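You operate a simulated robot arm through the tools that you are given. There is no shell and no other tool.

The job below is to be done with a simulated robot arm. You get a single attempt, and the scene is never put back.

## Task
Switch the wall socket off, unplug the desk lamp and dust its base.
Fine: plug in the holder over the socket, purple cloth back, hot bulb untouched. What is to be rubbed or washed off counts as gone when no trace of it is left.
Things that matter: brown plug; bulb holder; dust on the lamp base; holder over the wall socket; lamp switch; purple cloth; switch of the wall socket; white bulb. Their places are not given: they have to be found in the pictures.

The check looks at the end state, three seconds after you hand in, the way a careful person would. Anything else that was tipped, shoved, dropped, spilled or broken makes it a failure. Flat cloth is picked up by pressing the open fingertips on it (5 to 10 N) and closing them slowly along it; thin cloth reads only 2 to 8 mm in the jaws.

## Robot
A 6-joint arm with a two-finger parallel gripper, fixed in place. Base frame: the origin is at the foot of the arm, x ahead of it, y to its left, z up. Readings come in m, degrees, newtons and seconds.
With the tool pointing down near the work surface it reaches from about 0.1 to 0.84 m from the base axis. Its first joint turns from -115.0 to 115.0 degrees. Payload 4.2 kg.
The TCP is the grasp point between the finger pads, 0.023 m short of the fingertips. In the tool frame z runs along the fingers and y along their closing line. The gripper opens to 0.094 m. The fingers are 0.038 m wide and 0.01 m thick; the gripper's body (0.054 by 0.096 m) begins 0.039 m behind the TCP.
Orientation is told as [roll, pitch, yaw] about the base's x, y, z axes, in that order, counted from this pose: with the fingers straight down and closing along the base's y, the tool's x points along the base's -x, its y along +y and its z along -z.

## Interface
- The arm moves only by the tool step_arm. Its argument "moves" is a list of rows, each a list of 2 entries, a list of its own where there are three numbers: the shift along the tool's x, y, z in m, then the turn, a rotation vector about the tool's x, y, z in degrees. In form: [[[dx, dy, dz], [ax, ay, az]], ...]. A call has 1 to 20 rows; each row is the pose to reach, as a shift and turn from the pose commanded when the call began, along the tool's axes at that moment. "hand" is the gripper command, from -1 (shut) to 1 (fully open), values between in proportion, set as the call begins (left out, the last holds). A row lasts 0.2 s, in which the tool goes at most 0.05 m and 8.6 degrees; a call with a longer step from one row to the next is refused whole, and so is a gripper value outside its range. A pose out of reach is approached as far as the arm can. The call stops where the force on the tool passes 40 N (or 10 N more than at its start, if that is more) or the arm is blocked; 0.2 s more then pass. The fingers move at their own pace (about 0.108 m/s each) and stop on an object; they squeeze with about 34 N. The grip force told is the motor's: it shows also when the fingers shut on nothing. Time passes only in rows, and 0.2 s behind the last, so rows that repeat a pose let the fingers close. The reply holds the time, the measured pose of the TCP, the force on the tool along the base axes, the opening and the grip force, in the units named above and with some noise, with the torque about the TCP (base axes, N m) and any sound that the robot's microphone picked up, and new pictures: "show" is both (left out), scene, wrist or none.
- Cameras (640 x 400 px; columns grow to the right, rows downward): "scene" is fixed at [0.048, -0.6531, 1.4807]; the picture's right is [0.57, -0.82, 0.00], its down [-0.47, -0.33, -0.82] and it looks along [0.67, 0.47, -0.57] (base axes); focal length 245 px, centre (320, 200). "wrist" rides on the gripper at [0.086, 0.016, -0.074] in the tool frame; the picture's right is [-0.18, 0.98, 0.00], its down [-0.58, -0.11, -0.81] and it looks along [-0.79, -0.15, 0.59] (tool axes); focal length 243 px, centre (320, 200).
- raise_lower(by): slides the trunk up (or, below 0, down) by that many m; the arm rides with it, the base frame stays. It gives what a move gives, with no picture.
- probe_pixels(camera, pixels): for up to 12 pixels [column, row] of the newest picture of that camera ("zoom" is the newest enlarged one), the place [x, y, z] in the base frame of the surface seen there, good to about 0.002 m, but the place of the scene camera against the robot may be out by one fixed shift of up to 0.018 m in any direction. It takes no simulated time.
- zoom(camera, box): a new picture of the part [left, top, right, bottom] of that camera's present view, enlarged. It takes no simulated time.
- hand_in(): hands the job in; it is judged then, once.

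Leave the gripper open and the arm clear of the work at the hand-in unless told otherwise.

The tools are called after "Request:" as a command line: name --argument value ..., lists and objects as JSON in quotes. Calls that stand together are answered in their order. step_arm: Moves the arm, as the interface text tells. Its arguments: {"type":"object","properties":{"moves":{"type":"array","items":{"type":"array"}},"hand":{"type":"number"},"show":{"type":"string","enum":["both","scene","wrist","none"]}},"required":["moves"]} The other tools are called the same way: raise_lower (by) slides the trunk up or down; probe_pixels (camera, pixels) gives the place of the surface under pixels of a picture; zoom (camera, box) takes an enlarged picture of a part of a camera's view; hand_in () hands the job in.

At the start:

```text
clock: 0.0
eef_pos: [0.5968, -0.0806, 1.358]
tool_rot: [-0.1, 0.0, 0.0]
ft_force: [0.6, -0.1, -0.3]
moment: [-0.01, 0.04, -0.04]
finger_gap: 0.094
finger_force: 0.1
trunk travel left (down, up): [-0.825, 0.165]
```

scene: 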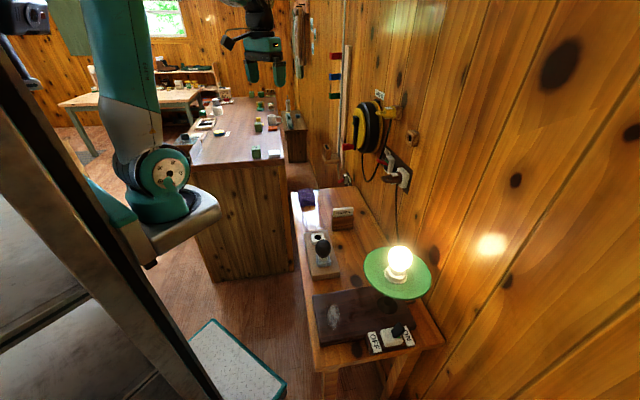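
wrist: 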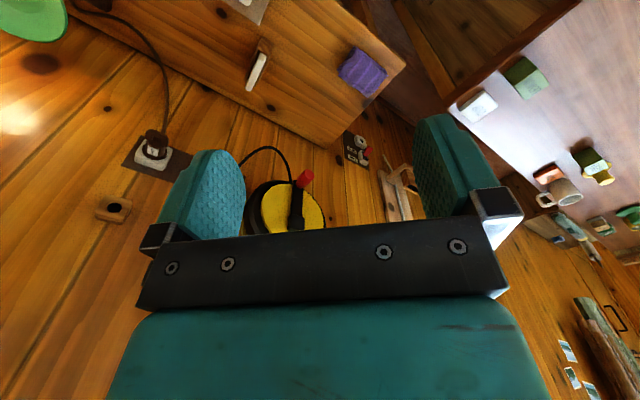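

I see the table with a lit lamp, a brown base plate with a pale smudge, an ON/OFF switch block, a purple cloth at the table's far end, and a socket on the wall with a plug. I start by zooming in on these places.

Request:
zoom --camera "scene" --box '[280, 170, 460, 380]'

Request:
zoom --camera "scene" --box '[320, 80, 440, 200]'

Request:
zoom --camera "wrist" --box '[80, 60, 260, 240]'

Request:
zoom --camera "wrist" --box '[220, 0, 440, 140]'

```text
1.90 times, centred on (370, 275) of scene
```

zoom: 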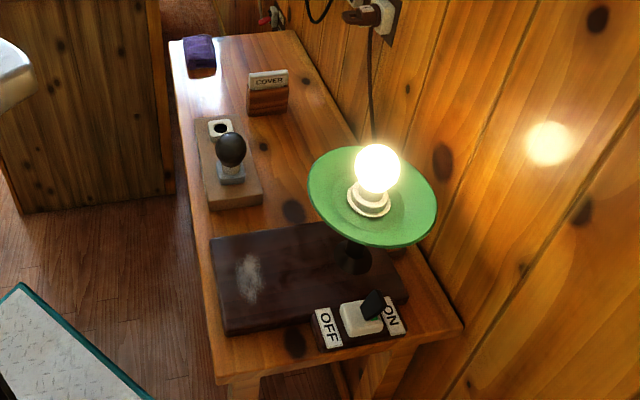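

```text
3.33 times, centred on (380, 140) of scene
```

zoom: 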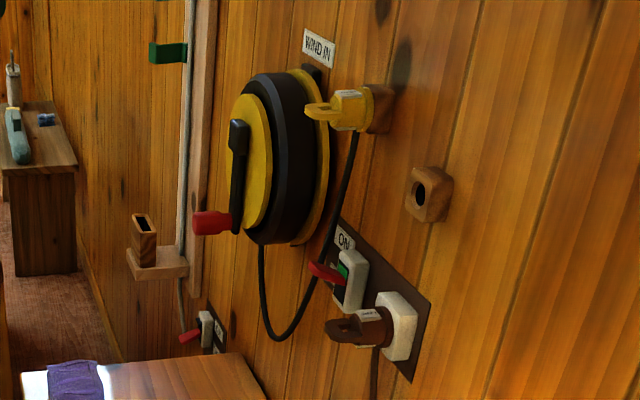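

```text
2.22 times, centred on (170, 150) of wrist
```

zoom: 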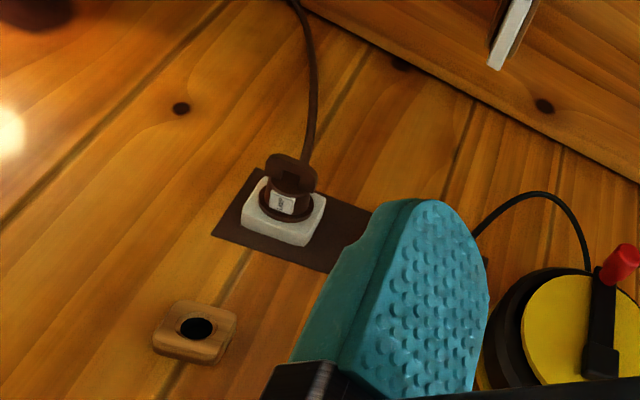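

```text
2.86 times, centred on (330, 70) of wrist
```

zoom: 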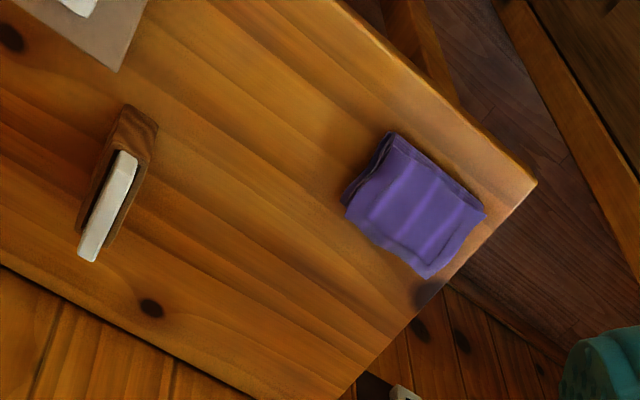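

Now I measure places: the plug, socket, switch, wooden holder, cloth, lamp base, dust, bulb and shade, from the scene picture and the wrist picture.

Request:
probe_pixels --camera "scene" --pixels '[[412, 137], [405, 180], [388, 178], [381, 152], [307, 200], [333, 315], [313, 296], [341, 338], [412, 316], [399, 258], [397, 335], [342, 213]]'

Request:
probe_pixels --camera "wrist" --pixels '[[155, 140], [162, 150], [140, 160], [170, 160], [112, 208], [135, 208], [362, 70], [342, 70], [385, 75], [365, 95], [355, 52], [256, 70]]'

Request:
zoom --camera "scene" --box '[370, 125, 420, 195]'

Request:
zoom --camera "scene" --box '[290, 180, 330, 215]'

```text
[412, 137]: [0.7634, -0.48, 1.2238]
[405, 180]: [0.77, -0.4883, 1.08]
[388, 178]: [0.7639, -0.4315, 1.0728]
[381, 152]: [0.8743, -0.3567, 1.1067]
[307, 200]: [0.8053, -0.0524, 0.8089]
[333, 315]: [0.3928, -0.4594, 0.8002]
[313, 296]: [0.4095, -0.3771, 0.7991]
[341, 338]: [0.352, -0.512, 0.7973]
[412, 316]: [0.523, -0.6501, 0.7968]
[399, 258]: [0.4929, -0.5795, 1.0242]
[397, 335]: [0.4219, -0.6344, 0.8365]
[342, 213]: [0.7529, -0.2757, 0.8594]
```

```text
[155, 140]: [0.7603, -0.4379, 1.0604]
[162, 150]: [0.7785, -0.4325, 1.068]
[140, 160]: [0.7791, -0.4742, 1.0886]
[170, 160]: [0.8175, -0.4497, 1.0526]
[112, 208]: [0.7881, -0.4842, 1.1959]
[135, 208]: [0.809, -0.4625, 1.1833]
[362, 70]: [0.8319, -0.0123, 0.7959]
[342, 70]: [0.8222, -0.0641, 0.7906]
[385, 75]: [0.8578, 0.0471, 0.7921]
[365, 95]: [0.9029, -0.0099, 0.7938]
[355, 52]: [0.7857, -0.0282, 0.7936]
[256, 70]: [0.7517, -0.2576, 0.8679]
```

```text
5.71 times, centred on (395, 160) of scene
```

zoom: 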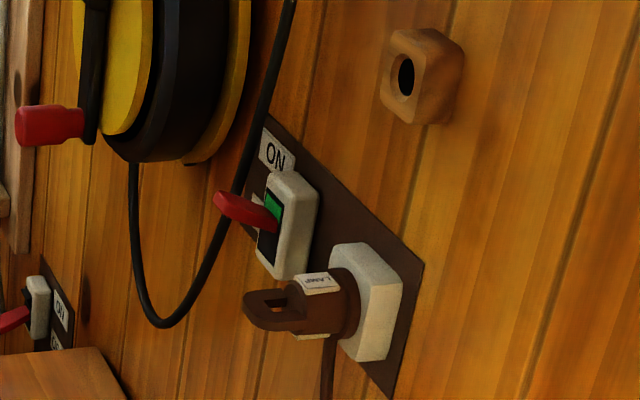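

```text
11.43 times, centred on (310, 198) of scene
```

zoom: 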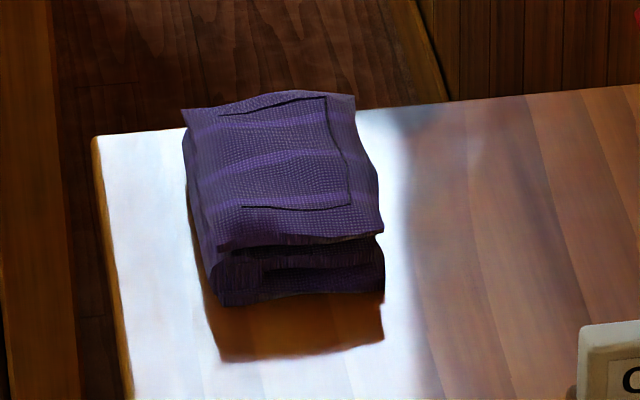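

I need the wall's direction and the table plane, so I probe plain wall and table points in both pictures, plus detail of the switch in the scene zoom area.

Request:
probe_pixels --camera "wrist" --pixels '[[100, 60], [215, 130], [60, 250], [50, 130], [120, 260], [330, 90], [300, 100], [320, 30], [395, 70], [245, 12], [125, 165], [185, 170]]'

Request:
zoom --camera "scene" --box '[370, 125, 420, 195]'

Request:
probe_pixels --camera "zoom" --pixels '[[230, 205], [268, 228], [300, 185], [285, 265], [262, 300], [300, 300], [345, 290], [385, 300], [405, 75], [440, 50], [500, 200], [360, 240]]'

```text
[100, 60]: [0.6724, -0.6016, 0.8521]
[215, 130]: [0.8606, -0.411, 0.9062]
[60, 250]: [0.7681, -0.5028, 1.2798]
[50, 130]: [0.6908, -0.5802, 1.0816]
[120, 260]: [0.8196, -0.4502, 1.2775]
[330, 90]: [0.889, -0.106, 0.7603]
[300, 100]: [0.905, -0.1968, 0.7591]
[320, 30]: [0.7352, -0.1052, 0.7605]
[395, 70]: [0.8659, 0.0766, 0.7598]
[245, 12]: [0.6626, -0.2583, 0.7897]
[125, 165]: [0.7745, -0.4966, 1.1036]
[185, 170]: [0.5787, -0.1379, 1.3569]
```

```text
5.71 times, centred on (395, 160) of scene
```

zoom: 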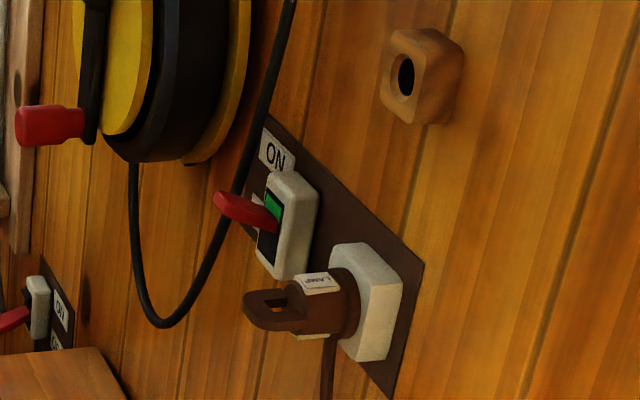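

```text
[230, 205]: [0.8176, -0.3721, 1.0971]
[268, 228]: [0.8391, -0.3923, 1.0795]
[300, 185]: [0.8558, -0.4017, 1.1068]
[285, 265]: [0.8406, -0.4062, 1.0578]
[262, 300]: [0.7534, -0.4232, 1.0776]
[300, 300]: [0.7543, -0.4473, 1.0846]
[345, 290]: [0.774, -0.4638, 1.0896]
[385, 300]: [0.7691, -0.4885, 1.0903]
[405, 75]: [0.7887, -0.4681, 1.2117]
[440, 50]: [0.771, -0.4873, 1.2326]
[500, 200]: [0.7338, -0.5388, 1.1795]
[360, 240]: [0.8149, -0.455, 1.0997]
```

Wall points fit x − y ≈ 1.271, so the wall runs at 45° and the table top is at z ≈ 0.760. I look closer at the plug handle shape, switch and lamp before moving.

Request:
zoom --camera "scene" --box '[384, 164, 408, 190]'

Request:
zoom --camera "wrist" --box '[125, 115, 195, 185]'

Request:
zoom --camera "scene" --box '[305, 240, 445, 360]'

```text
15.38 times, centred on (396, 177) of scene
```

zoom: 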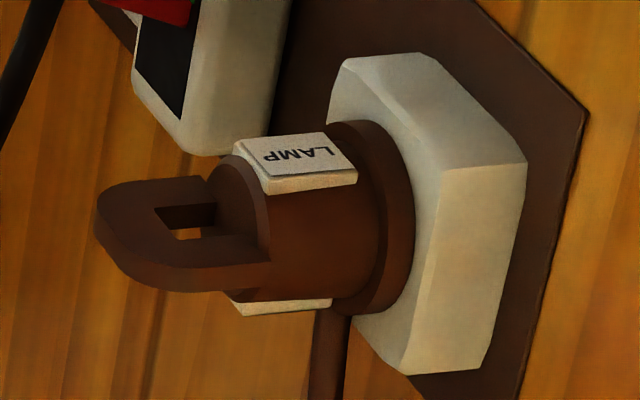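

```text
5.71 times, centred on (160, 150) of wrist
```

zoom: 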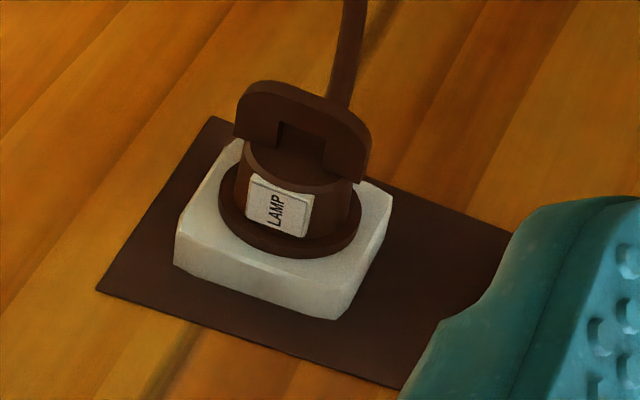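

```text
3.33 times, centred on (375, 300) of scene
```

zoom: 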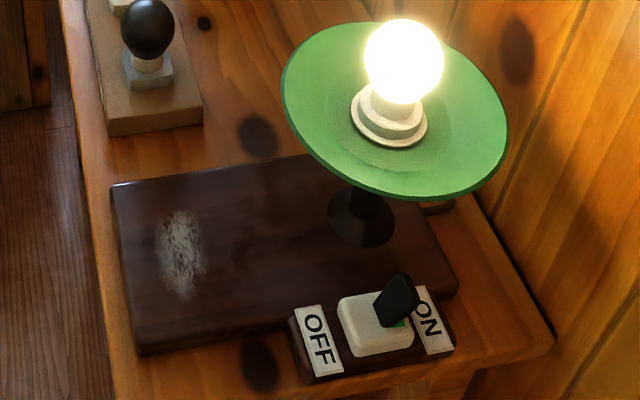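

The plug's handle is a horizontal plate with a hole. I zoom again and probe the handle's outline in the wrist view (no fixed shift), and separately the scene view.

Request:
zoom --camera "wrist" --box '[125, 115, 195, 185]'

Request:
probe_pixels --camera "zoom" --pixels '[[243, 100], [360, 120], [300, 100], [245, 130], [350, 165], [275, 210], [225, 195], [345, 225], [260, 270], [375, 210], [150, 270], [265, 328]]'

Request:
zoom --camera "scene" --box '[384, 164, 408, 190]'

Request:
probe_pixels --camera "zoom" --pixels '[[110, 205], [125, 190], [200, 190], [235, 250], [140, 265], [150, 240], [300, 160], [240, 250], [370, 200], [380, 150], [430, 250], [460, 130]]'

```text
5.71 times, centred on (160, 150) of wrist
```

zoom: 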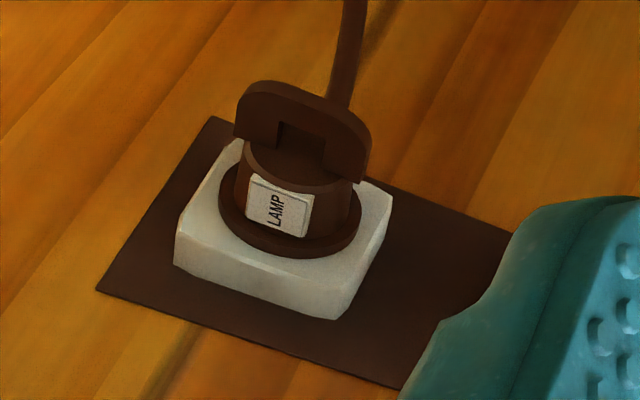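

```text
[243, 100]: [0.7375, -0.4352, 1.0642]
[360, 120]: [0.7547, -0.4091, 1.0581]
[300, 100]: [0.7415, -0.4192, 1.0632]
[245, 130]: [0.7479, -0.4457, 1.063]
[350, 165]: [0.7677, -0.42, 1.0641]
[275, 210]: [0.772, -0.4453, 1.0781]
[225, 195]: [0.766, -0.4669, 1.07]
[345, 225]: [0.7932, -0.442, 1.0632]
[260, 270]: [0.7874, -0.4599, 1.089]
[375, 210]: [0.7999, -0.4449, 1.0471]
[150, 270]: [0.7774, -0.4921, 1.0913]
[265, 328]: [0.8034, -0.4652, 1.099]
```

```text
15.38 times, centred on (396, 177) of scene
```

zoom: 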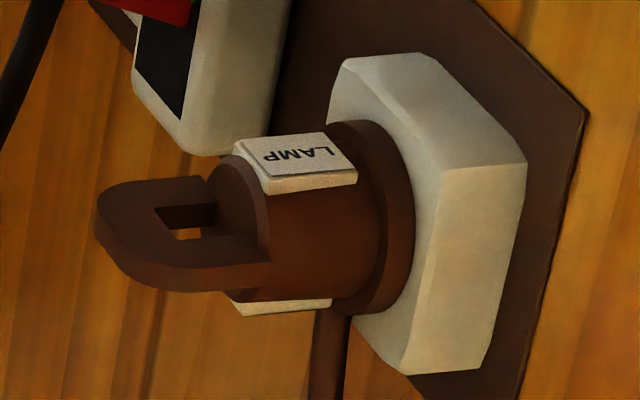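

```text
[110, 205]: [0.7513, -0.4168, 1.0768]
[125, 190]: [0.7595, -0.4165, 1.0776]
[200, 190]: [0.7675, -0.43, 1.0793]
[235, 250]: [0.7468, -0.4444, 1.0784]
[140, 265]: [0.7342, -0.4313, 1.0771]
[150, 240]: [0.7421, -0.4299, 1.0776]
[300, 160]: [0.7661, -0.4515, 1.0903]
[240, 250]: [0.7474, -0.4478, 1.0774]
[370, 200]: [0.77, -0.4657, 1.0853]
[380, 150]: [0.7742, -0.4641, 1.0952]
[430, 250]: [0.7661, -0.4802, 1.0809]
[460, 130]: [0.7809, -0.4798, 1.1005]
```

The handle's top is at z ≈ 1.0635 (wrist), the plug's axis about 0.229 along the wall, and the scene camera reads about 0.013 m too high. I'll turn the tool horizontal to face the wall (closing vertically, camera toward the lamp side) and stand about 0.33 m off the wall to look.

Request:
step_arm --moves '[[[0.0027, -0.0133, 0.0198], [7.075, -2.93, -2.93]], [[0.0053, -0.0265, 0.0397], [14.15, -5.86, -5.86]], [[0.008, -0.0398, 0.0595], [21.225, -8.79, -8.79]], [[0.0107, -0.053, 0.0793], [28.3, -11.72, -11.72]], [[0.0133, -0.0663, 0.0992], [35.375, -14.65, -14.65]], [[0.016, -0.0795, 0.119], [42.45, -17.58, -17.58]], [[0.0187, -0.0928, 0.1388], [49.525, -20.51, -20.51]], [[0.0213, -0.106, 0.1587], [56.6, -23.44, -23.44]], [[0.024, -0.1193, 0.1785], [63.675, -26.37, -26.37]], [[0.0267, -0.1325, 0.1983], [70.75, -29.3, -29.3]], [[0.0293, -0.1458, 0.2182], [77.825, -32.23, -32.23]], [[0.032, -0.159, 0.238], [84.9, -35.16, -35.16]]]' --hand 1 --show "both"

```text
clock: 2.6
eef_pos: [0.6123, -0.2059, 1.1584]
tool_rot: [-79.0, -3.4, 40.7]
ft_force: [-0.1, 0.6, 0.1]
moment: [0.02, -0.03, 0.0]
finger_gap: 0.0939
finger_force: 0.1
out of reach, approached as far as the arm can: row 9, 10, 11, 12
trunk travel left (down, up): [-0.825, 0.165]
```

scene: 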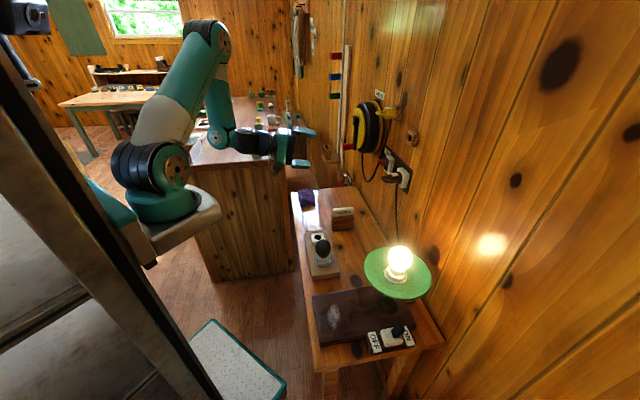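
wrist: 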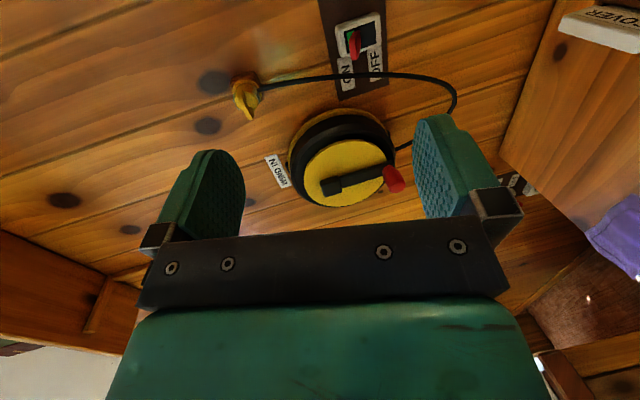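

The arm couldn't fully reach that pose. I probe the arm's own base, elbow and wrist to understand how trunk height matters.

Request:
probe_pixels --camera "scene" --pixels '[[165, 205], [170, 165], [140, 165], [205, 35], [220, 140], [180, 225], [300, 140], [270, 140]]'

Request:
probe_pixels --camera "wrist" --pixels '[[355, 42], [352, 32], [365, 22], [375, 45], [340, 170], [393, 180], [305, 155], [390, 140], [455, 95], [330, 75], [245, 95], [262, 88]]'

Request:
zoom --camera "wrist" --box '[310, 0, 410, 110]'

```text
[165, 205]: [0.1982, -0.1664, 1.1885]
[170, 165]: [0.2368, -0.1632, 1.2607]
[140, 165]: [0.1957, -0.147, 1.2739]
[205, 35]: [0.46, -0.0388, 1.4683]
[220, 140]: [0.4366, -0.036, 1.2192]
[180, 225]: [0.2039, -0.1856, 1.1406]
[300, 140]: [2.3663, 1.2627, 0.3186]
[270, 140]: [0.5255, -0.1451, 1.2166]
```

```text
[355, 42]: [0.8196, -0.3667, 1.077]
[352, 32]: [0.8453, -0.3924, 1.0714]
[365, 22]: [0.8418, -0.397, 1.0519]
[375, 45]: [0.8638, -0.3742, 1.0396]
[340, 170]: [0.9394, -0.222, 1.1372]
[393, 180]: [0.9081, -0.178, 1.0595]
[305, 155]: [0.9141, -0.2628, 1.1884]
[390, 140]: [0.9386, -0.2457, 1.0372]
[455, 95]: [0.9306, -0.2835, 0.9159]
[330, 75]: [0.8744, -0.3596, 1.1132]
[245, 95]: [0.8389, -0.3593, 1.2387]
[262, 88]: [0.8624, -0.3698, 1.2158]
```

```text
3.64 times, centred on (360, 55) of wrist
```

zoom: 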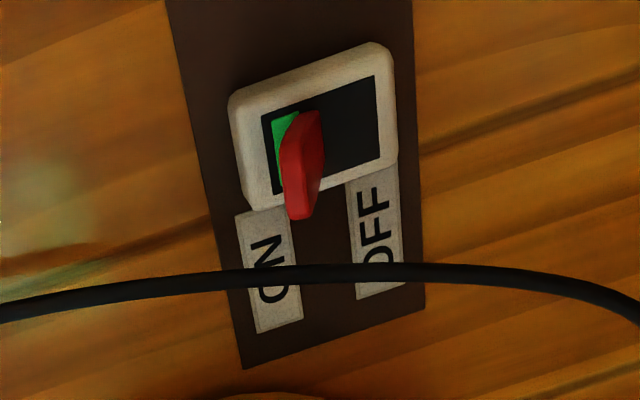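

The lever tip is at about 0.06 m off the wall, ON at top and OFF at bottom, with the reel's cord hanging just beyond it. I advance 0.10 m along the tool axis to see whether the full orientation is reached there.

Request:
step_arm --moves '[[[0, 0, 0.03], [0, 0, 0]], [[0, 0, 0.06], [0, 0, 0]], [[0, 0, 0.1], [0, 0, 0]], [[0, 0, 0.1], [0, 0, 0]]]' --show "wrist"

```text
clock: 3.6
eef_pos: [0.6762, -0.2822, 1.1403]
tool_rot: [-79.1, -3.2, 40.4]
ft_force: [0.2, 0.8, -0.2]
moment: [0.01, 0.04, -0.03]
finger_gap: 0.094
finger_force: 0.0
trunk travel left (down, up): [-0.825, 0.165]
```

wrist: 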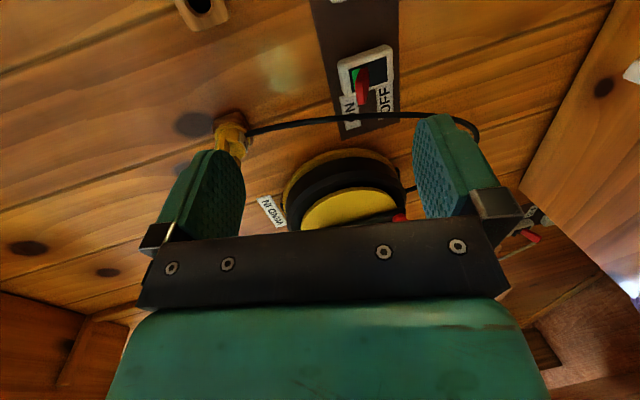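

The commanded pose was clipped to what was reached, so I correct the orientation (about 12°) here and shift to in front of the lever, 0.20 m off the wall.

Request:
step_arm --moves '[[[-0.0139, 0.0062, 0.0072], [3.6, -1.43, -1.2]], [[-0.0277, 0.0124, 0.0143], [7.2, -2.87, -2.4]], [[-0.0416, 0.0186, 0.0215], [10.8, -4.3, -3.6]], [[-0.0416, 0.0186, 0.0215], [10.8, -4.3, -3.6]]]' --show "both"

```text
clock: 4.6
eef_pos: [0.746, -0.2746, 1.1324]
tool_rot: [-89.6, -0.1, 45.1]
ft_force: [-0.3, -0.5, 0.3]
moment: [0.01, -0.01, 0.02]
finger_gap: 0.0938
finger_force: 0.0
out of reach, approached as far as the arm can: row 2, 3, 4
trunk travel left (down, up): [-0.825, 0.165]
```

scene: 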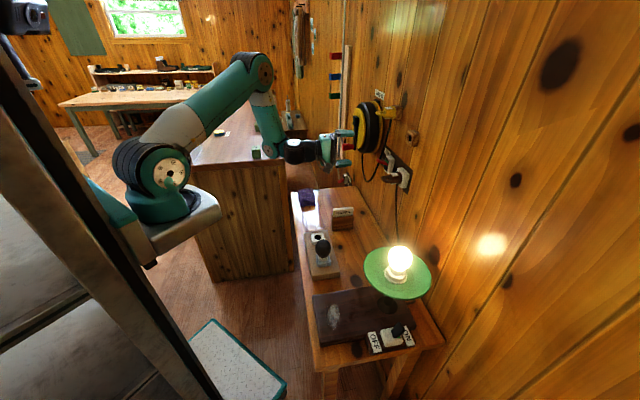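
wrist: 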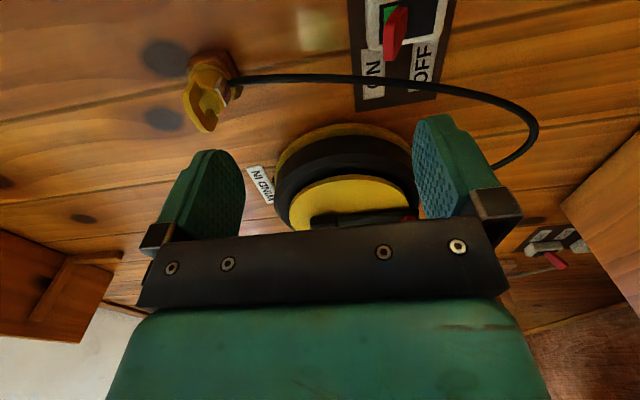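

The right orientation is reached at 0.177 m off the wall, s ≈ 0.333. The lever is at about (397, 30). I zoom and probe it precisely.

Request:
zoom --camera "wrist" --box '[340, 0, 460, 110]'

Request:
probe_pixels --camera "zoom" --pixels '[[260, 290], [330, 60], [320, 180], [270, 180], [350, 30], [470, 80], [510, 200], [150, 190], [500, 40], [180, 40], [240, 60], [130, 440]]'

```text
3.64 times, centred on (400, 55) of wrist
```

zoom: 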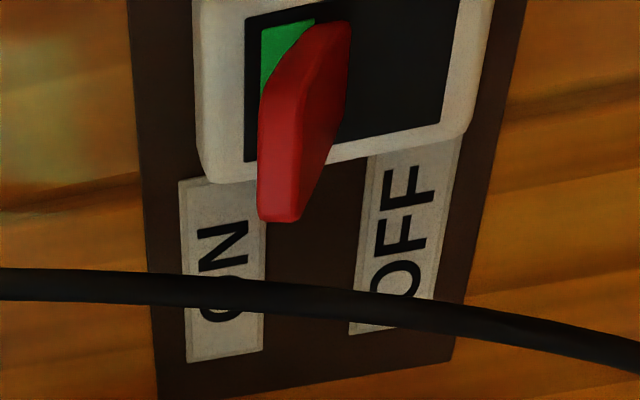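

```text
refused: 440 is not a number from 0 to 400
```

The zoom picture's rows end at 400; I probe again with valid pixels.

Request:
probe_pixels --camera "zoom" --pixels '[[280, 212], [270, 140], [325, 100], [300, 60], [345, 30], [440, 120], [465, 80], [205, 150], [255, 100], [250, 292], [420, 305], [100, 280]]'

```text
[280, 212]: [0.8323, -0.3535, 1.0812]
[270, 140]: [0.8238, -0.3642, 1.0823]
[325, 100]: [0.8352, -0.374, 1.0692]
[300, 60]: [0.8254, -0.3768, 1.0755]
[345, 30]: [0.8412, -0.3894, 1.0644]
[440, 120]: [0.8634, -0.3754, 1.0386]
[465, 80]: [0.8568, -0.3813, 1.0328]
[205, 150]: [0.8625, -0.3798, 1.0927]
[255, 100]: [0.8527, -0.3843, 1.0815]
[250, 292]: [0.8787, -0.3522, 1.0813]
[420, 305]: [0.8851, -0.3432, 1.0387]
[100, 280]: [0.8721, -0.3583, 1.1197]
```

The lever's tip is at s ≈ 0.328, 0.060 m off the wall, top at z ≈ 1.083; pivot at z ≈ 1.063. I shut the fingers and go forward above the lever, fingertips ending about 0.04 m off the wall with their underside near z ≈ 1.108.

Request:
step_arm --moves '[[[0.005, 0.007, 0.01], [0, 0, 0]], [[0.005, 0.0144, 0.03], [0, 0, 0]], [[0.005, 0.0144, 0.055], [0, 0, 0]], [[0.005, 0.0144, 0.08], [0, 0, 0]], [[0.005, 0.0144, 0.1], [0, 0, 0]], [[0.005, 0.0144, 0.114], [0, 0, 0]], [[0.005, 0.0144, 0.114], [0, 0, 0]]]' --hand -1 --show "both"

```text
clock: 6.2
eef_pos: [0.8219, -0.3575, 1.118]
tool_rot: [-89.9, 0.0, 45.0]
ft_force: [-0.1, -0.5, 1.1]
moment: [-0.01, 0.0, 0.01]
finger_gap: 0.0
finger_force: 34.1
trunk travel left (down, up): [-0.825, 0.165]
```

scene: 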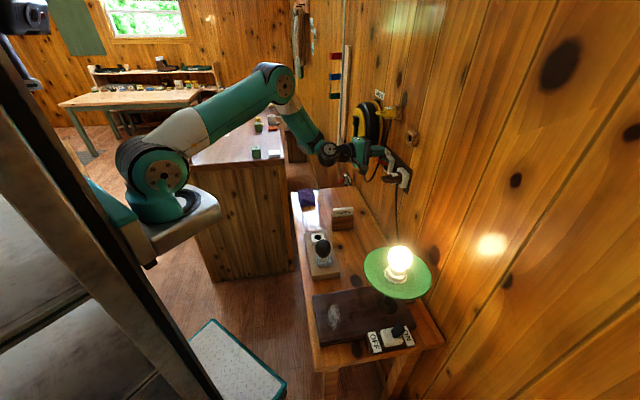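
wrist: 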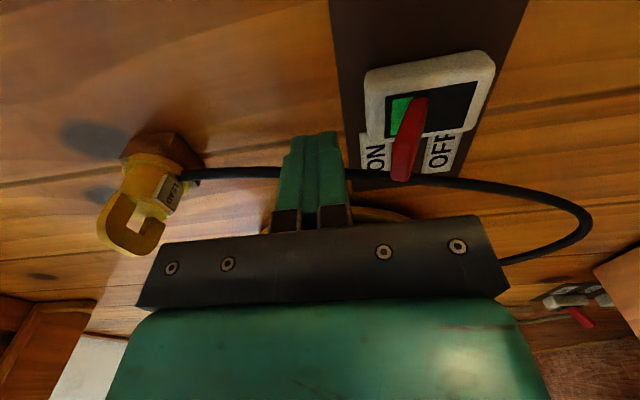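

The shut fingers (318, 180) sit above the lever (410, 140). I check the lever and finger positions once more before pushing down.

Request:
probe_pixels --camera "wrist" --pixels '[[400, 176], [405, 140], [418, 105], [398, 165], [412, 170], [320, 140], [345, 170], [440, 165], [390, 180]]'

Request:
zoom --camera "wrist" --box '[260, 60, 500, 210]'

Request:
zoom --camera "scene" --box '[340, 110, 430, 200]'

```text
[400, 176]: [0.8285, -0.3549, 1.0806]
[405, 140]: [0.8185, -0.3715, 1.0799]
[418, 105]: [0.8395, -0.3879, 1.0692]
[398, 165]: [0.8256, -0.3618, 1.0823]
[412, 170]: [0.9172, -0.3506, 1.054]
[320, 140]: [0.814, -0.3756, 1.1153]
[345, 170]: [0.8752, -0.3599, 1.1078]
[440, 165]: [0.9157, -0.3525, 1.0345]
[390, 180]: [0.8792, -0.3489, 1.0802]
```

```text
2.67 times, centred on (380, 135) of wrist
```

zoom: 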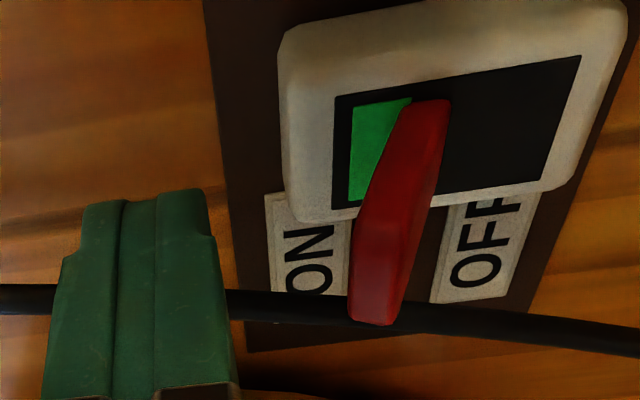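

```text
4.44 times, centred on (385, 155) of scene
```

zoom: 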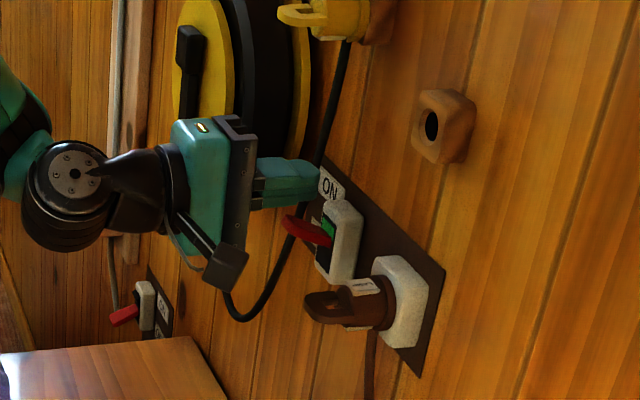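

Fingers are above the lever with about 2.5 cm to go. I push down gently in small rows, to TCP z ≈ 1.064, listening for the click.

Request:
step_arm --moves '[[[0, 0.01, 0], [0, 0, 0]], [[0, 0.018, 0], [0, 0, 0]], [[0, 0.024, 0], [0, 0, 0]], [[0, 0.029, 0], [0, 0, 0]], [[0, 0.034, 0], [0, 0, 0]], [[0, 0.039, 0], [0, 0, 0]], [[0, 0.044, 0], [0, 0, 0]], [[0, 0.049, 0], [0, 0, 0]], [[0, 0.054, 0], [0, 0, 0]]]' --show "both"

```text
clock: 8.0
eef_pos: [0.822, -0.3576, 1.073]
tool_rot: [-90.3, 0.2, 45.1]
ft_force: [-27.1, 19.1, 12.5]
moment: [-0.11, -0.16, -0.06]
finger_gap: 0.0
finger_force: 33.6
trunk travel left (down, up): [-0.825, 0.165]
stopped in row 9: the force on the tool passed its limit at 42 N (the readings are from after the stop); the commanded pose is now the measured one
```

scene: 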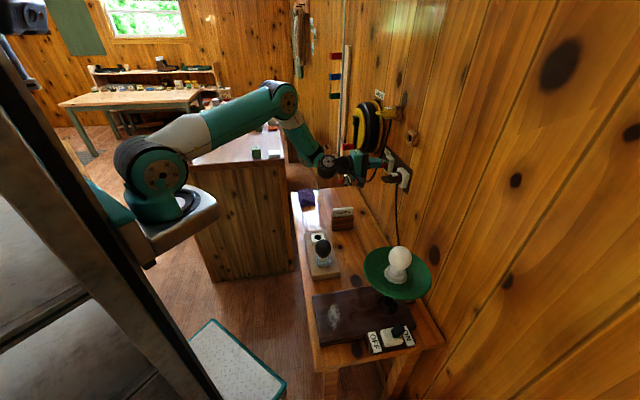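
wrist: 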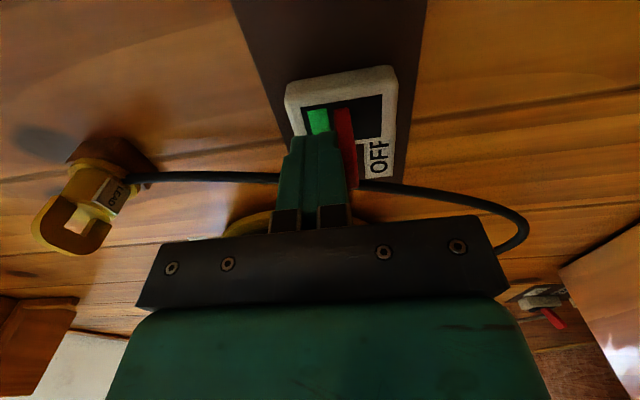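

The lamp is out and the lever moved toward OFF; the force limit was reached. I lift the fingers back up and look at the lever.

Request:
step_arm --moves '[[[0, -0.005, -0.003], [0, 0, 0]], [[0, -0.015, -0.006], [0, 0, 0]], [[0, -0.03, -0.01], [0, 0, 0]], [[0, -0.045, -0.03], [0, 0, 0]], [[0, -0.045, -0.03], [0, 0, 0]]]' --show "both"

```text
clock: 9.2
eef_pos: [0.8019, -0.3365, 1.1148]
tool_rot: [-90.1, 0.0, 45.0]
ft_force: [0.1, -0.2, -0.1]
moment: [-0.03, -0.01, 0.02]
finger_gap: 0.0
finger_force: 34.1
trunk travel left (down, up): [-0.825, 0.165]
```

scene: 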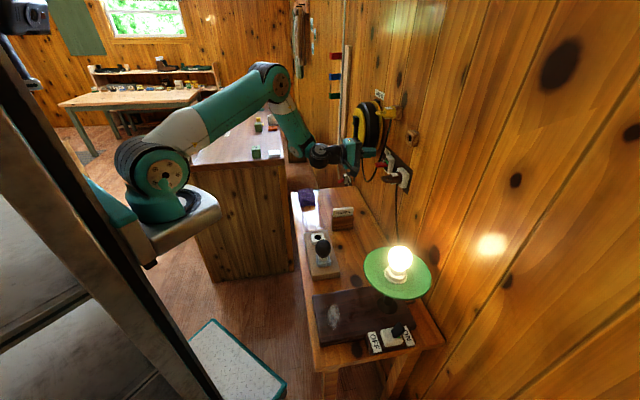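
wrist: 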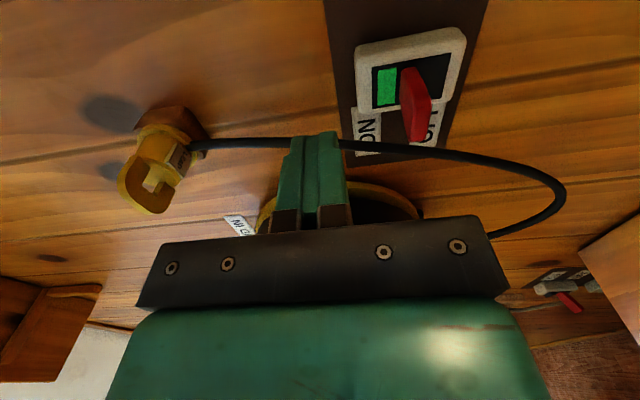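

The lamp is lit again, so the lever did not stay past its tipping point. I zoom on the lever.

Request:
zoom --camera "wrist" --box '[320, 10, 500, 170]'

Request:
probe_pixels --camera "zoom" --pixels '[[375, 340], [350, 200], [390, 200], [410, 330], [380, 270], [300, 180], [480, 150], [340, 160]]'

Request:
zoom --camera "scene" --box '[340, 110, 430, 200]'

```text
2.50 times, centred on (410, 90) of wrist
```

zoom: 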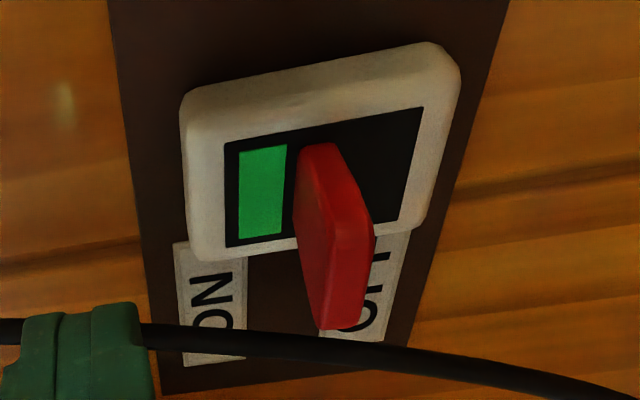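

```text
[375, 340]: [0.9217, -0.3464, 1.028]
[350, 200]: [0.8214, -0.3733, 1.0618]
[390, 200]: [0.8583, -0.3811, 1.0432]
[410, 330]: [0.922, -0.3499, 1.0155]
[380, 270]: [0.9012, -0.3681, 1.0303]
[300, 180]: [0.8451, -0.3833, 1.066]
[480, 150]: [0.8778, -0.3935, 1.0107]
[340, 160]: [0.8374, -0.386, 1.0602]
```

```text
4.44 times, centred on (385, 155) of scene
```

zoom: 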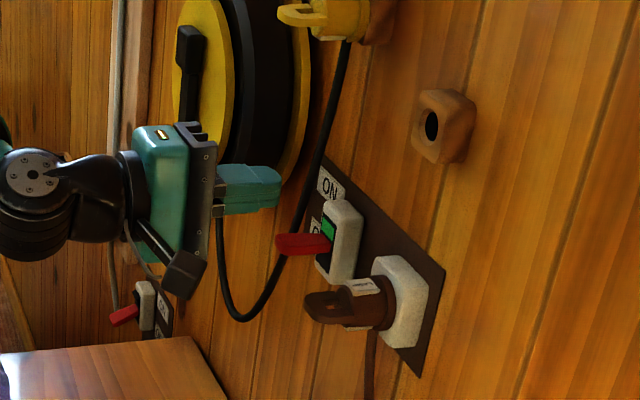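

The lever is level, halfway between ON and OFF, exactly where the fingers left it. I push again with the fingertips nearer the lever's end (fingertips 0.048 m off the wall) and further down, to TCP z ≈ 1.050.

Request:
step_arm --moves '[[[0.003, 0.005, 0.0115], [0, 0, 0]], [[0.003, 0.014, 0.0228], [0, 0, 0]], [[0.003, 0.024, 0.0228], [0, 0, 0]], [[0.003, 0.034, 0.0228], [0, 0, 0]], [[0.003, 0.04, 0.0228], [0, 0, 0]], [[0.003, 0.044, 0.0228], [0, 0, 0]], [[0.003, 0.048, 0.0228], [0, 0, 0]], [[0.003, 0.052, 0.0228], [0, 0, 0]], [[0.003, 0.056, 0.0228], [0, 0, 0]], [[0.003, 0.06, 0.0228], [0, 0, 0]], [[0.003, 0.064, 0.0228], [0, 0, 0]]]' --show "both"

```text
clock: 11.6
eef_pos: [0.8161, -0.3542, 1.0569]
tool_rot: [-90.7, 0.0, 45.0]
ft_force: [-7.8, 3.3, 24.2]
moment: [-0.33, -0.34, -0.04]
finger_gap: 0.0
finger_force: 33.9
trunk travel left (down, up): [-0.825, 0.165]
```

scene: 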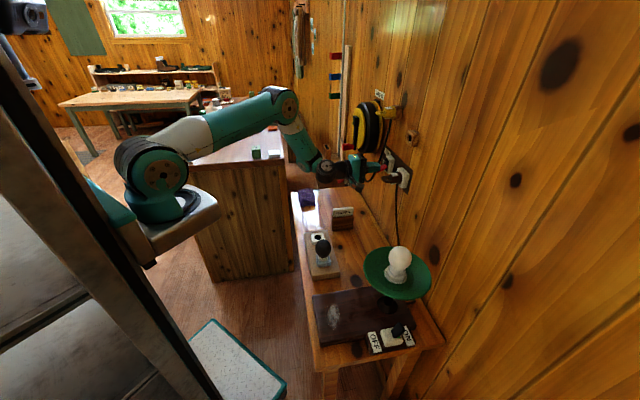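
wrist: 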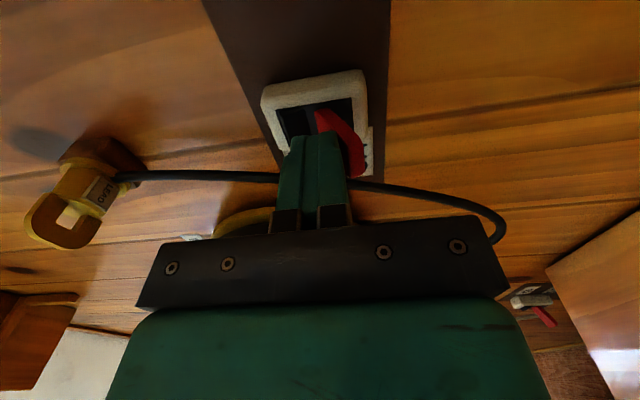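

The lamp is out and the green window is dark; the lever is pressed against its stop (24 N). I back off and check that it stays.

Request:
step_arm --moves '[[[0, -0.006, 0], [0, 0, 0]], [[0, -0.012, -0.005], [0, 0, 0]], [[0, -0.02, -0.03], [0, 0, 0]], [[0, -0.03, -0.06], [0, 0, 0]], [[0, -0.03, -0.06], [0, 0, 0]]]' --show "both"

Request:
zoom --camera "wrist" --box '[300, 0, 480, 150]'

Request:
zoom --camera "scene" --box '[340, 110, 430, 200]'

```text
clock: 12.8
eef_pos: [0.7737, -0.3125, 1.08]
tool_rot: [-90.2, 0.0, 45.0]
ft_force: [0.1, 0.5, 1.2]
moment: [0.01, 0.01, -0.01]
finger_gap: 0.0001
finger_force: 34.2
trunk travel left (down, up): [-0.825, 0.165]
```

scene: 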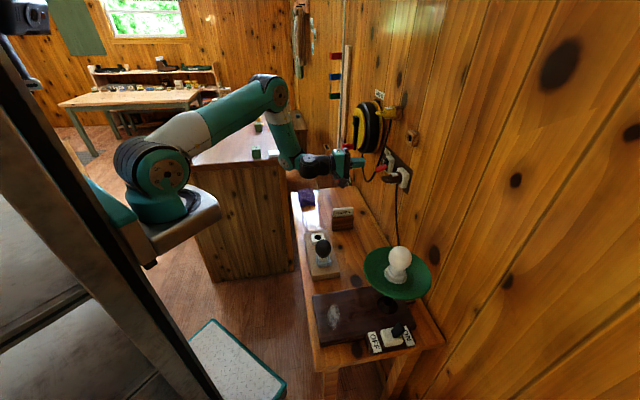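
wrist: 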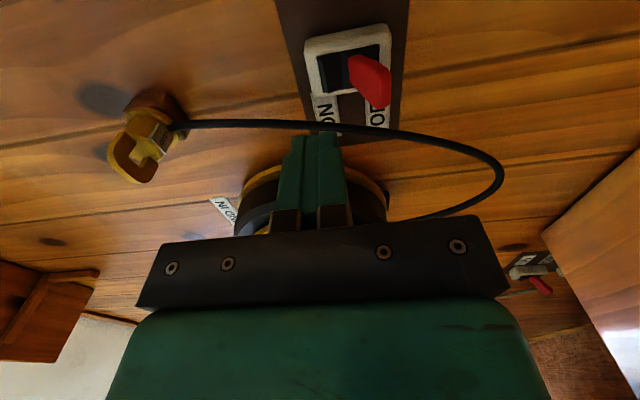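

```text
2.67 times, centred on (390, 75) of wrist
```

zoom: 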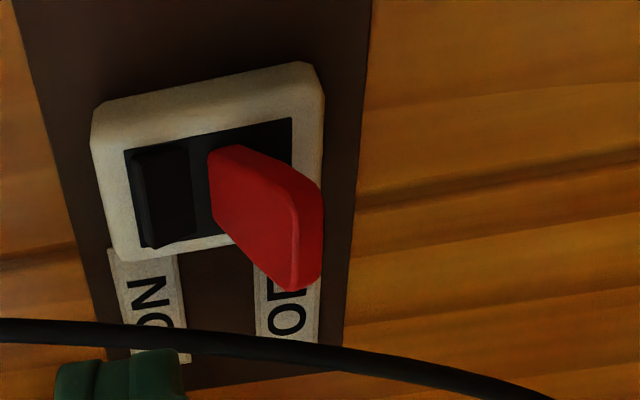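

```text
4.44 times, centred on (385, 155) of scene
```

zoom: 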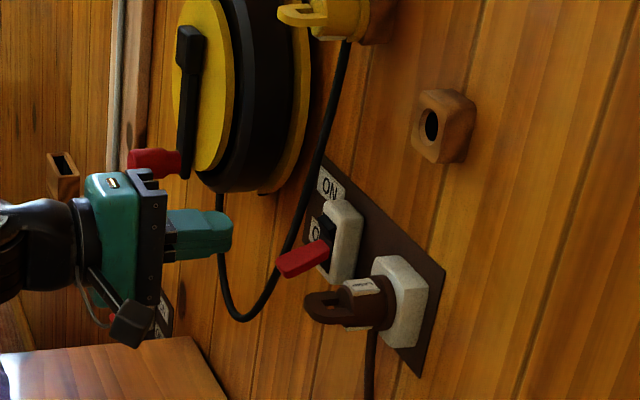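

The lever stays at OFF and the lamp is dark. Before the plug, I'll lower the trunk to give the wrist more range for pulling back; to keep clear of the table I first raise the tool 0.25 m and slide along the wall to about s = 0.246, at 0.15 m off it.

Request:
step_arm --moves '[[[0.01, -0.03, -0.02], [0, 0, 0]], [[0.025, -0.06, -0.02], [0, 0, 0]], [[0.04, -0.09, -0.02], [0, 0, 0]], [[0.055, -0.12, -0.02], [0, 0, 0]], [[0.065, -0.15, -0.02], [0, 0, 0]], [[0.07, -0.18, -0.02], [0, 0, 0]], [[0.08, -0.21, -0.02], [0, 0, 0]], [[0.08, -0.23, -0.02], [0, 0, 0]], [[0.08, -0.25, -0.02], [0, 0, 0]], [[0.08, -0.25, -0.02], [0, 0, 0]]]' --hand 1 --show "both"

```text
clock: 15.0
eef_pos: [0.7039, -0.3542, 1.3312]
tool_rot: [-90.3, 0.0, 45.2]
ft_force: [-0.1, 0.3, 0.2]
moment: [0.01, 0.05, 0.02]
finger_gap: 0.0942
finger_force: 0.0
trunk travel left (down, up): [-0.825, 0.165]
```

scene: 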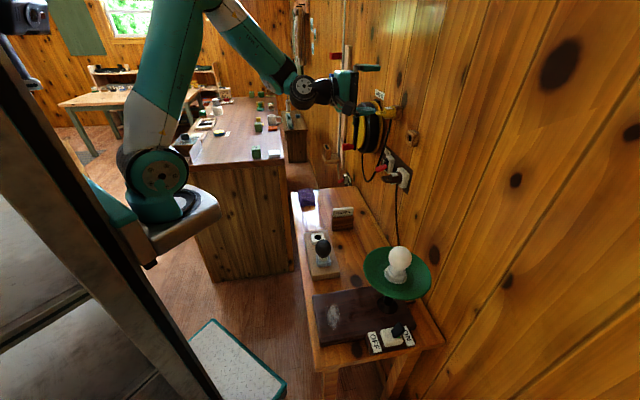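
wrist: 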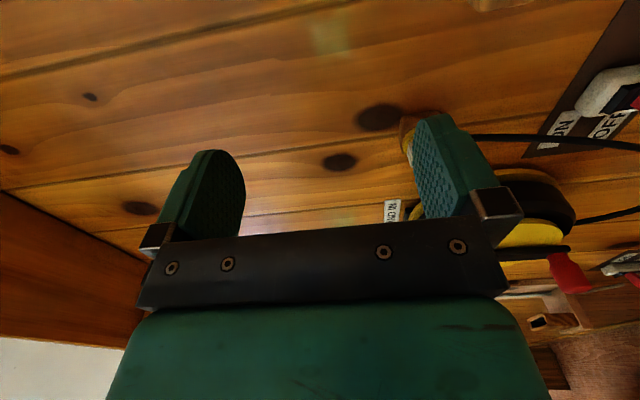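

Reached at z = 1.331. Before lowering I probe the middle cabinet's top and near edge to be sure the arm won't come down on it.

Request:
probe_pixels --camera "scene" --pixels '[[250, 150], [230, 165], [288, 155], [195, 165], [300, 100], [268, 125], [320, 200], [325, 365], [440, 340], [295, 225]]'

```text
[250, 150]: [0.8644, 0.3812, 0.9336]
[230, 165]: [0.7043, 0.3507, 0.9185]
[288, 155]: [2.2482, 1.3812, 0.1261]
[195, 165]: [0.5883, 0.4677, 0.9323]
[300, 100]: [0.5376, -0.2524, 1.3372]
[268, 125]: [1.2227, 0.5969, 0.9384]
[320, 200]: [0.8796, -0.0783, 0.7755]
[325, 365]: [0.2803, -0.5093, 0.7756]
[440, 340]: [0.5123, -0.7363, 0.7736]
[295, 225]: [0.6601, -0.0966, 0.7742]
```

The cabinet lies at y > 0.3 and is well clear. I lower the trunk by 0.23 m, bringing the open gripper in front of the socket region.

Request:
raise_lower --by -0.23

Request:
step_arm --moves '[[[0, 0, 0], [0, 0, 0]]]' --show "both"

```text
clock: 17.5
eef_pos: [0.7032, -0.3541, 1.1017]
tool_rot: [-90.2, -0.1, 45.1]
ft_force: [0.2, -0.2, -0.2]
moment: [-0.02, -0.02, -0.02]
finger_gap: 0.0939
finger_force: 0.1
trunk travel left (down, up): [-0.595, 0.395]
```

```text
clock: 17.9
eef_pos: [0.7042, -0.3554, 1.1018]
tool_rot: [-90.2, 0.0, 45.1]
ft_force: [0.8, -0.1, 0.9]
moment: [0.03, -0.01, -0.02]
finger_gap: 0.0939
finger_force: 0.0
trunk travel left (down, up): [-0.595, 0.395]
```

scene: 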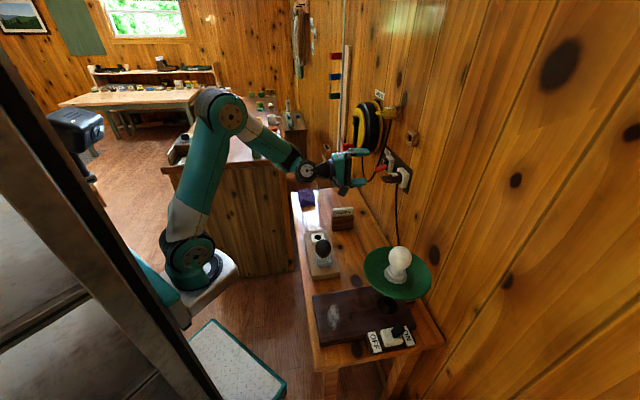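
wrist: 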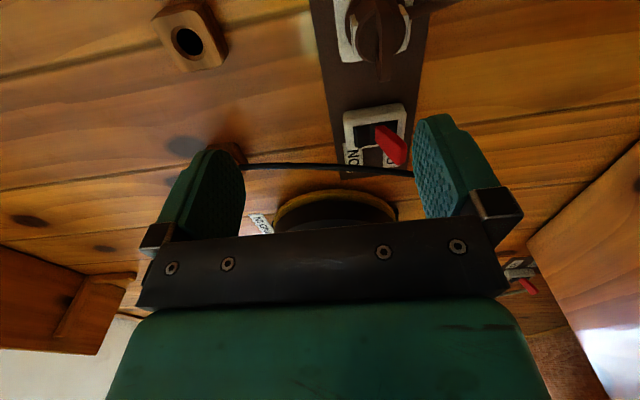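

Now holder (187, 38) and plug (378, 35) are both in the wrist picture. I zoom and probe each.

Request:
zoom --camera "wrist" --box '[140, 0, 250, 80]'

Request:
probe_pixels --camera "zoom" --pixels '[[270, 150], [210, 200], [250, 320], [330, 220], [360, 160], [260, 130], [330, 300], [270, 290], [210, 260], [420, 340], [460, 180], [270, 210]]'

Request:
zoom --camera "wrist" --box '[320, 0, 440, 110]'

Request:
probe_pixels --camera "zoom" --pixels '[[290, 200], [250, 150], [330, 260], [360, 200], [300, 80], [220, 60], [400, 130], [340, 160], [280, 230], [380, 60], [100, 60], [440, 100]]'

```text
5.00 times, centred on (195, 40) of wrist
```

zoom: 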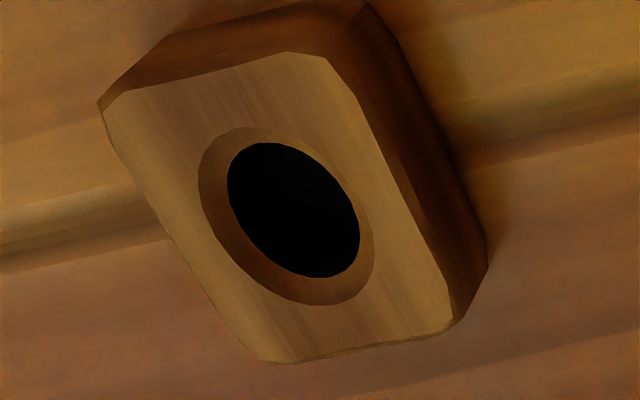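

```text
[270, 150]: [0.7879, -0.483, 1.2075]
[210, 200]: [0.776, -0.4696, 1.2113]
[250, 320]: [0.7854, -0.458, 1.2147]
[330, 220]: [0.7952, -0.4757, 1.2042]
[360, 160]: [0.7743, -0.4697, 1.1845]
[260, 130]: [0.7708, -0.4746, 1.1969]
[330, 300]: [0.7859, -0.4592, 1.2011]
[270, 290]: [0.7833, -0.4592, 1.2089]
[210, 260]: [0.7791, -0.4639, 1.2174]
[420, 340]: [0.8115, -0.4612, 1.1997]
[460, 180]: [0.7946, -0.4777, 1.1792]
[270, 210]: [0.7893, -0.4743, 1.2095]
```

```text
3.64 times, centred on (380, 55) of wrist
```

zoom: 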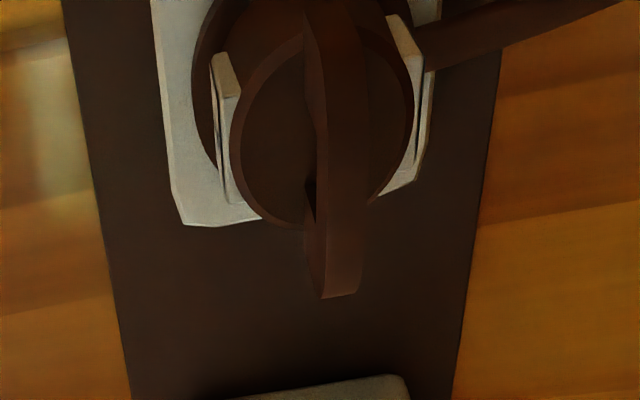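

```text
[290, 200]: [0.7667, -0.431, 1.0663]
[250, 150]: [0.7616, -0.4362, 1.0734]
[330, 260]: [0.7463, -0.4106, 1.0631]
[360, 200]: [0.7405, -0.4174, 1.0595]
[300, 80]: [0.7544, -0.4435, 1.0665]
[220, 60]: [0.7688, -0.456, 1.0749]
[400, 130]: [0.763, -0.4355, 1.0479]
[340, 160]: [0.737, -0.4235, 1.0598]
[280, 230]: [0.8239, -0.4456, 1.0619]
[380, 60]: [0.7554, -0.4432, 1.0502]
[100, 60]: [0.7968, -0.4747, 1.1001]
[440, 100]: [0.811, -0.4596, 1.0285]
```

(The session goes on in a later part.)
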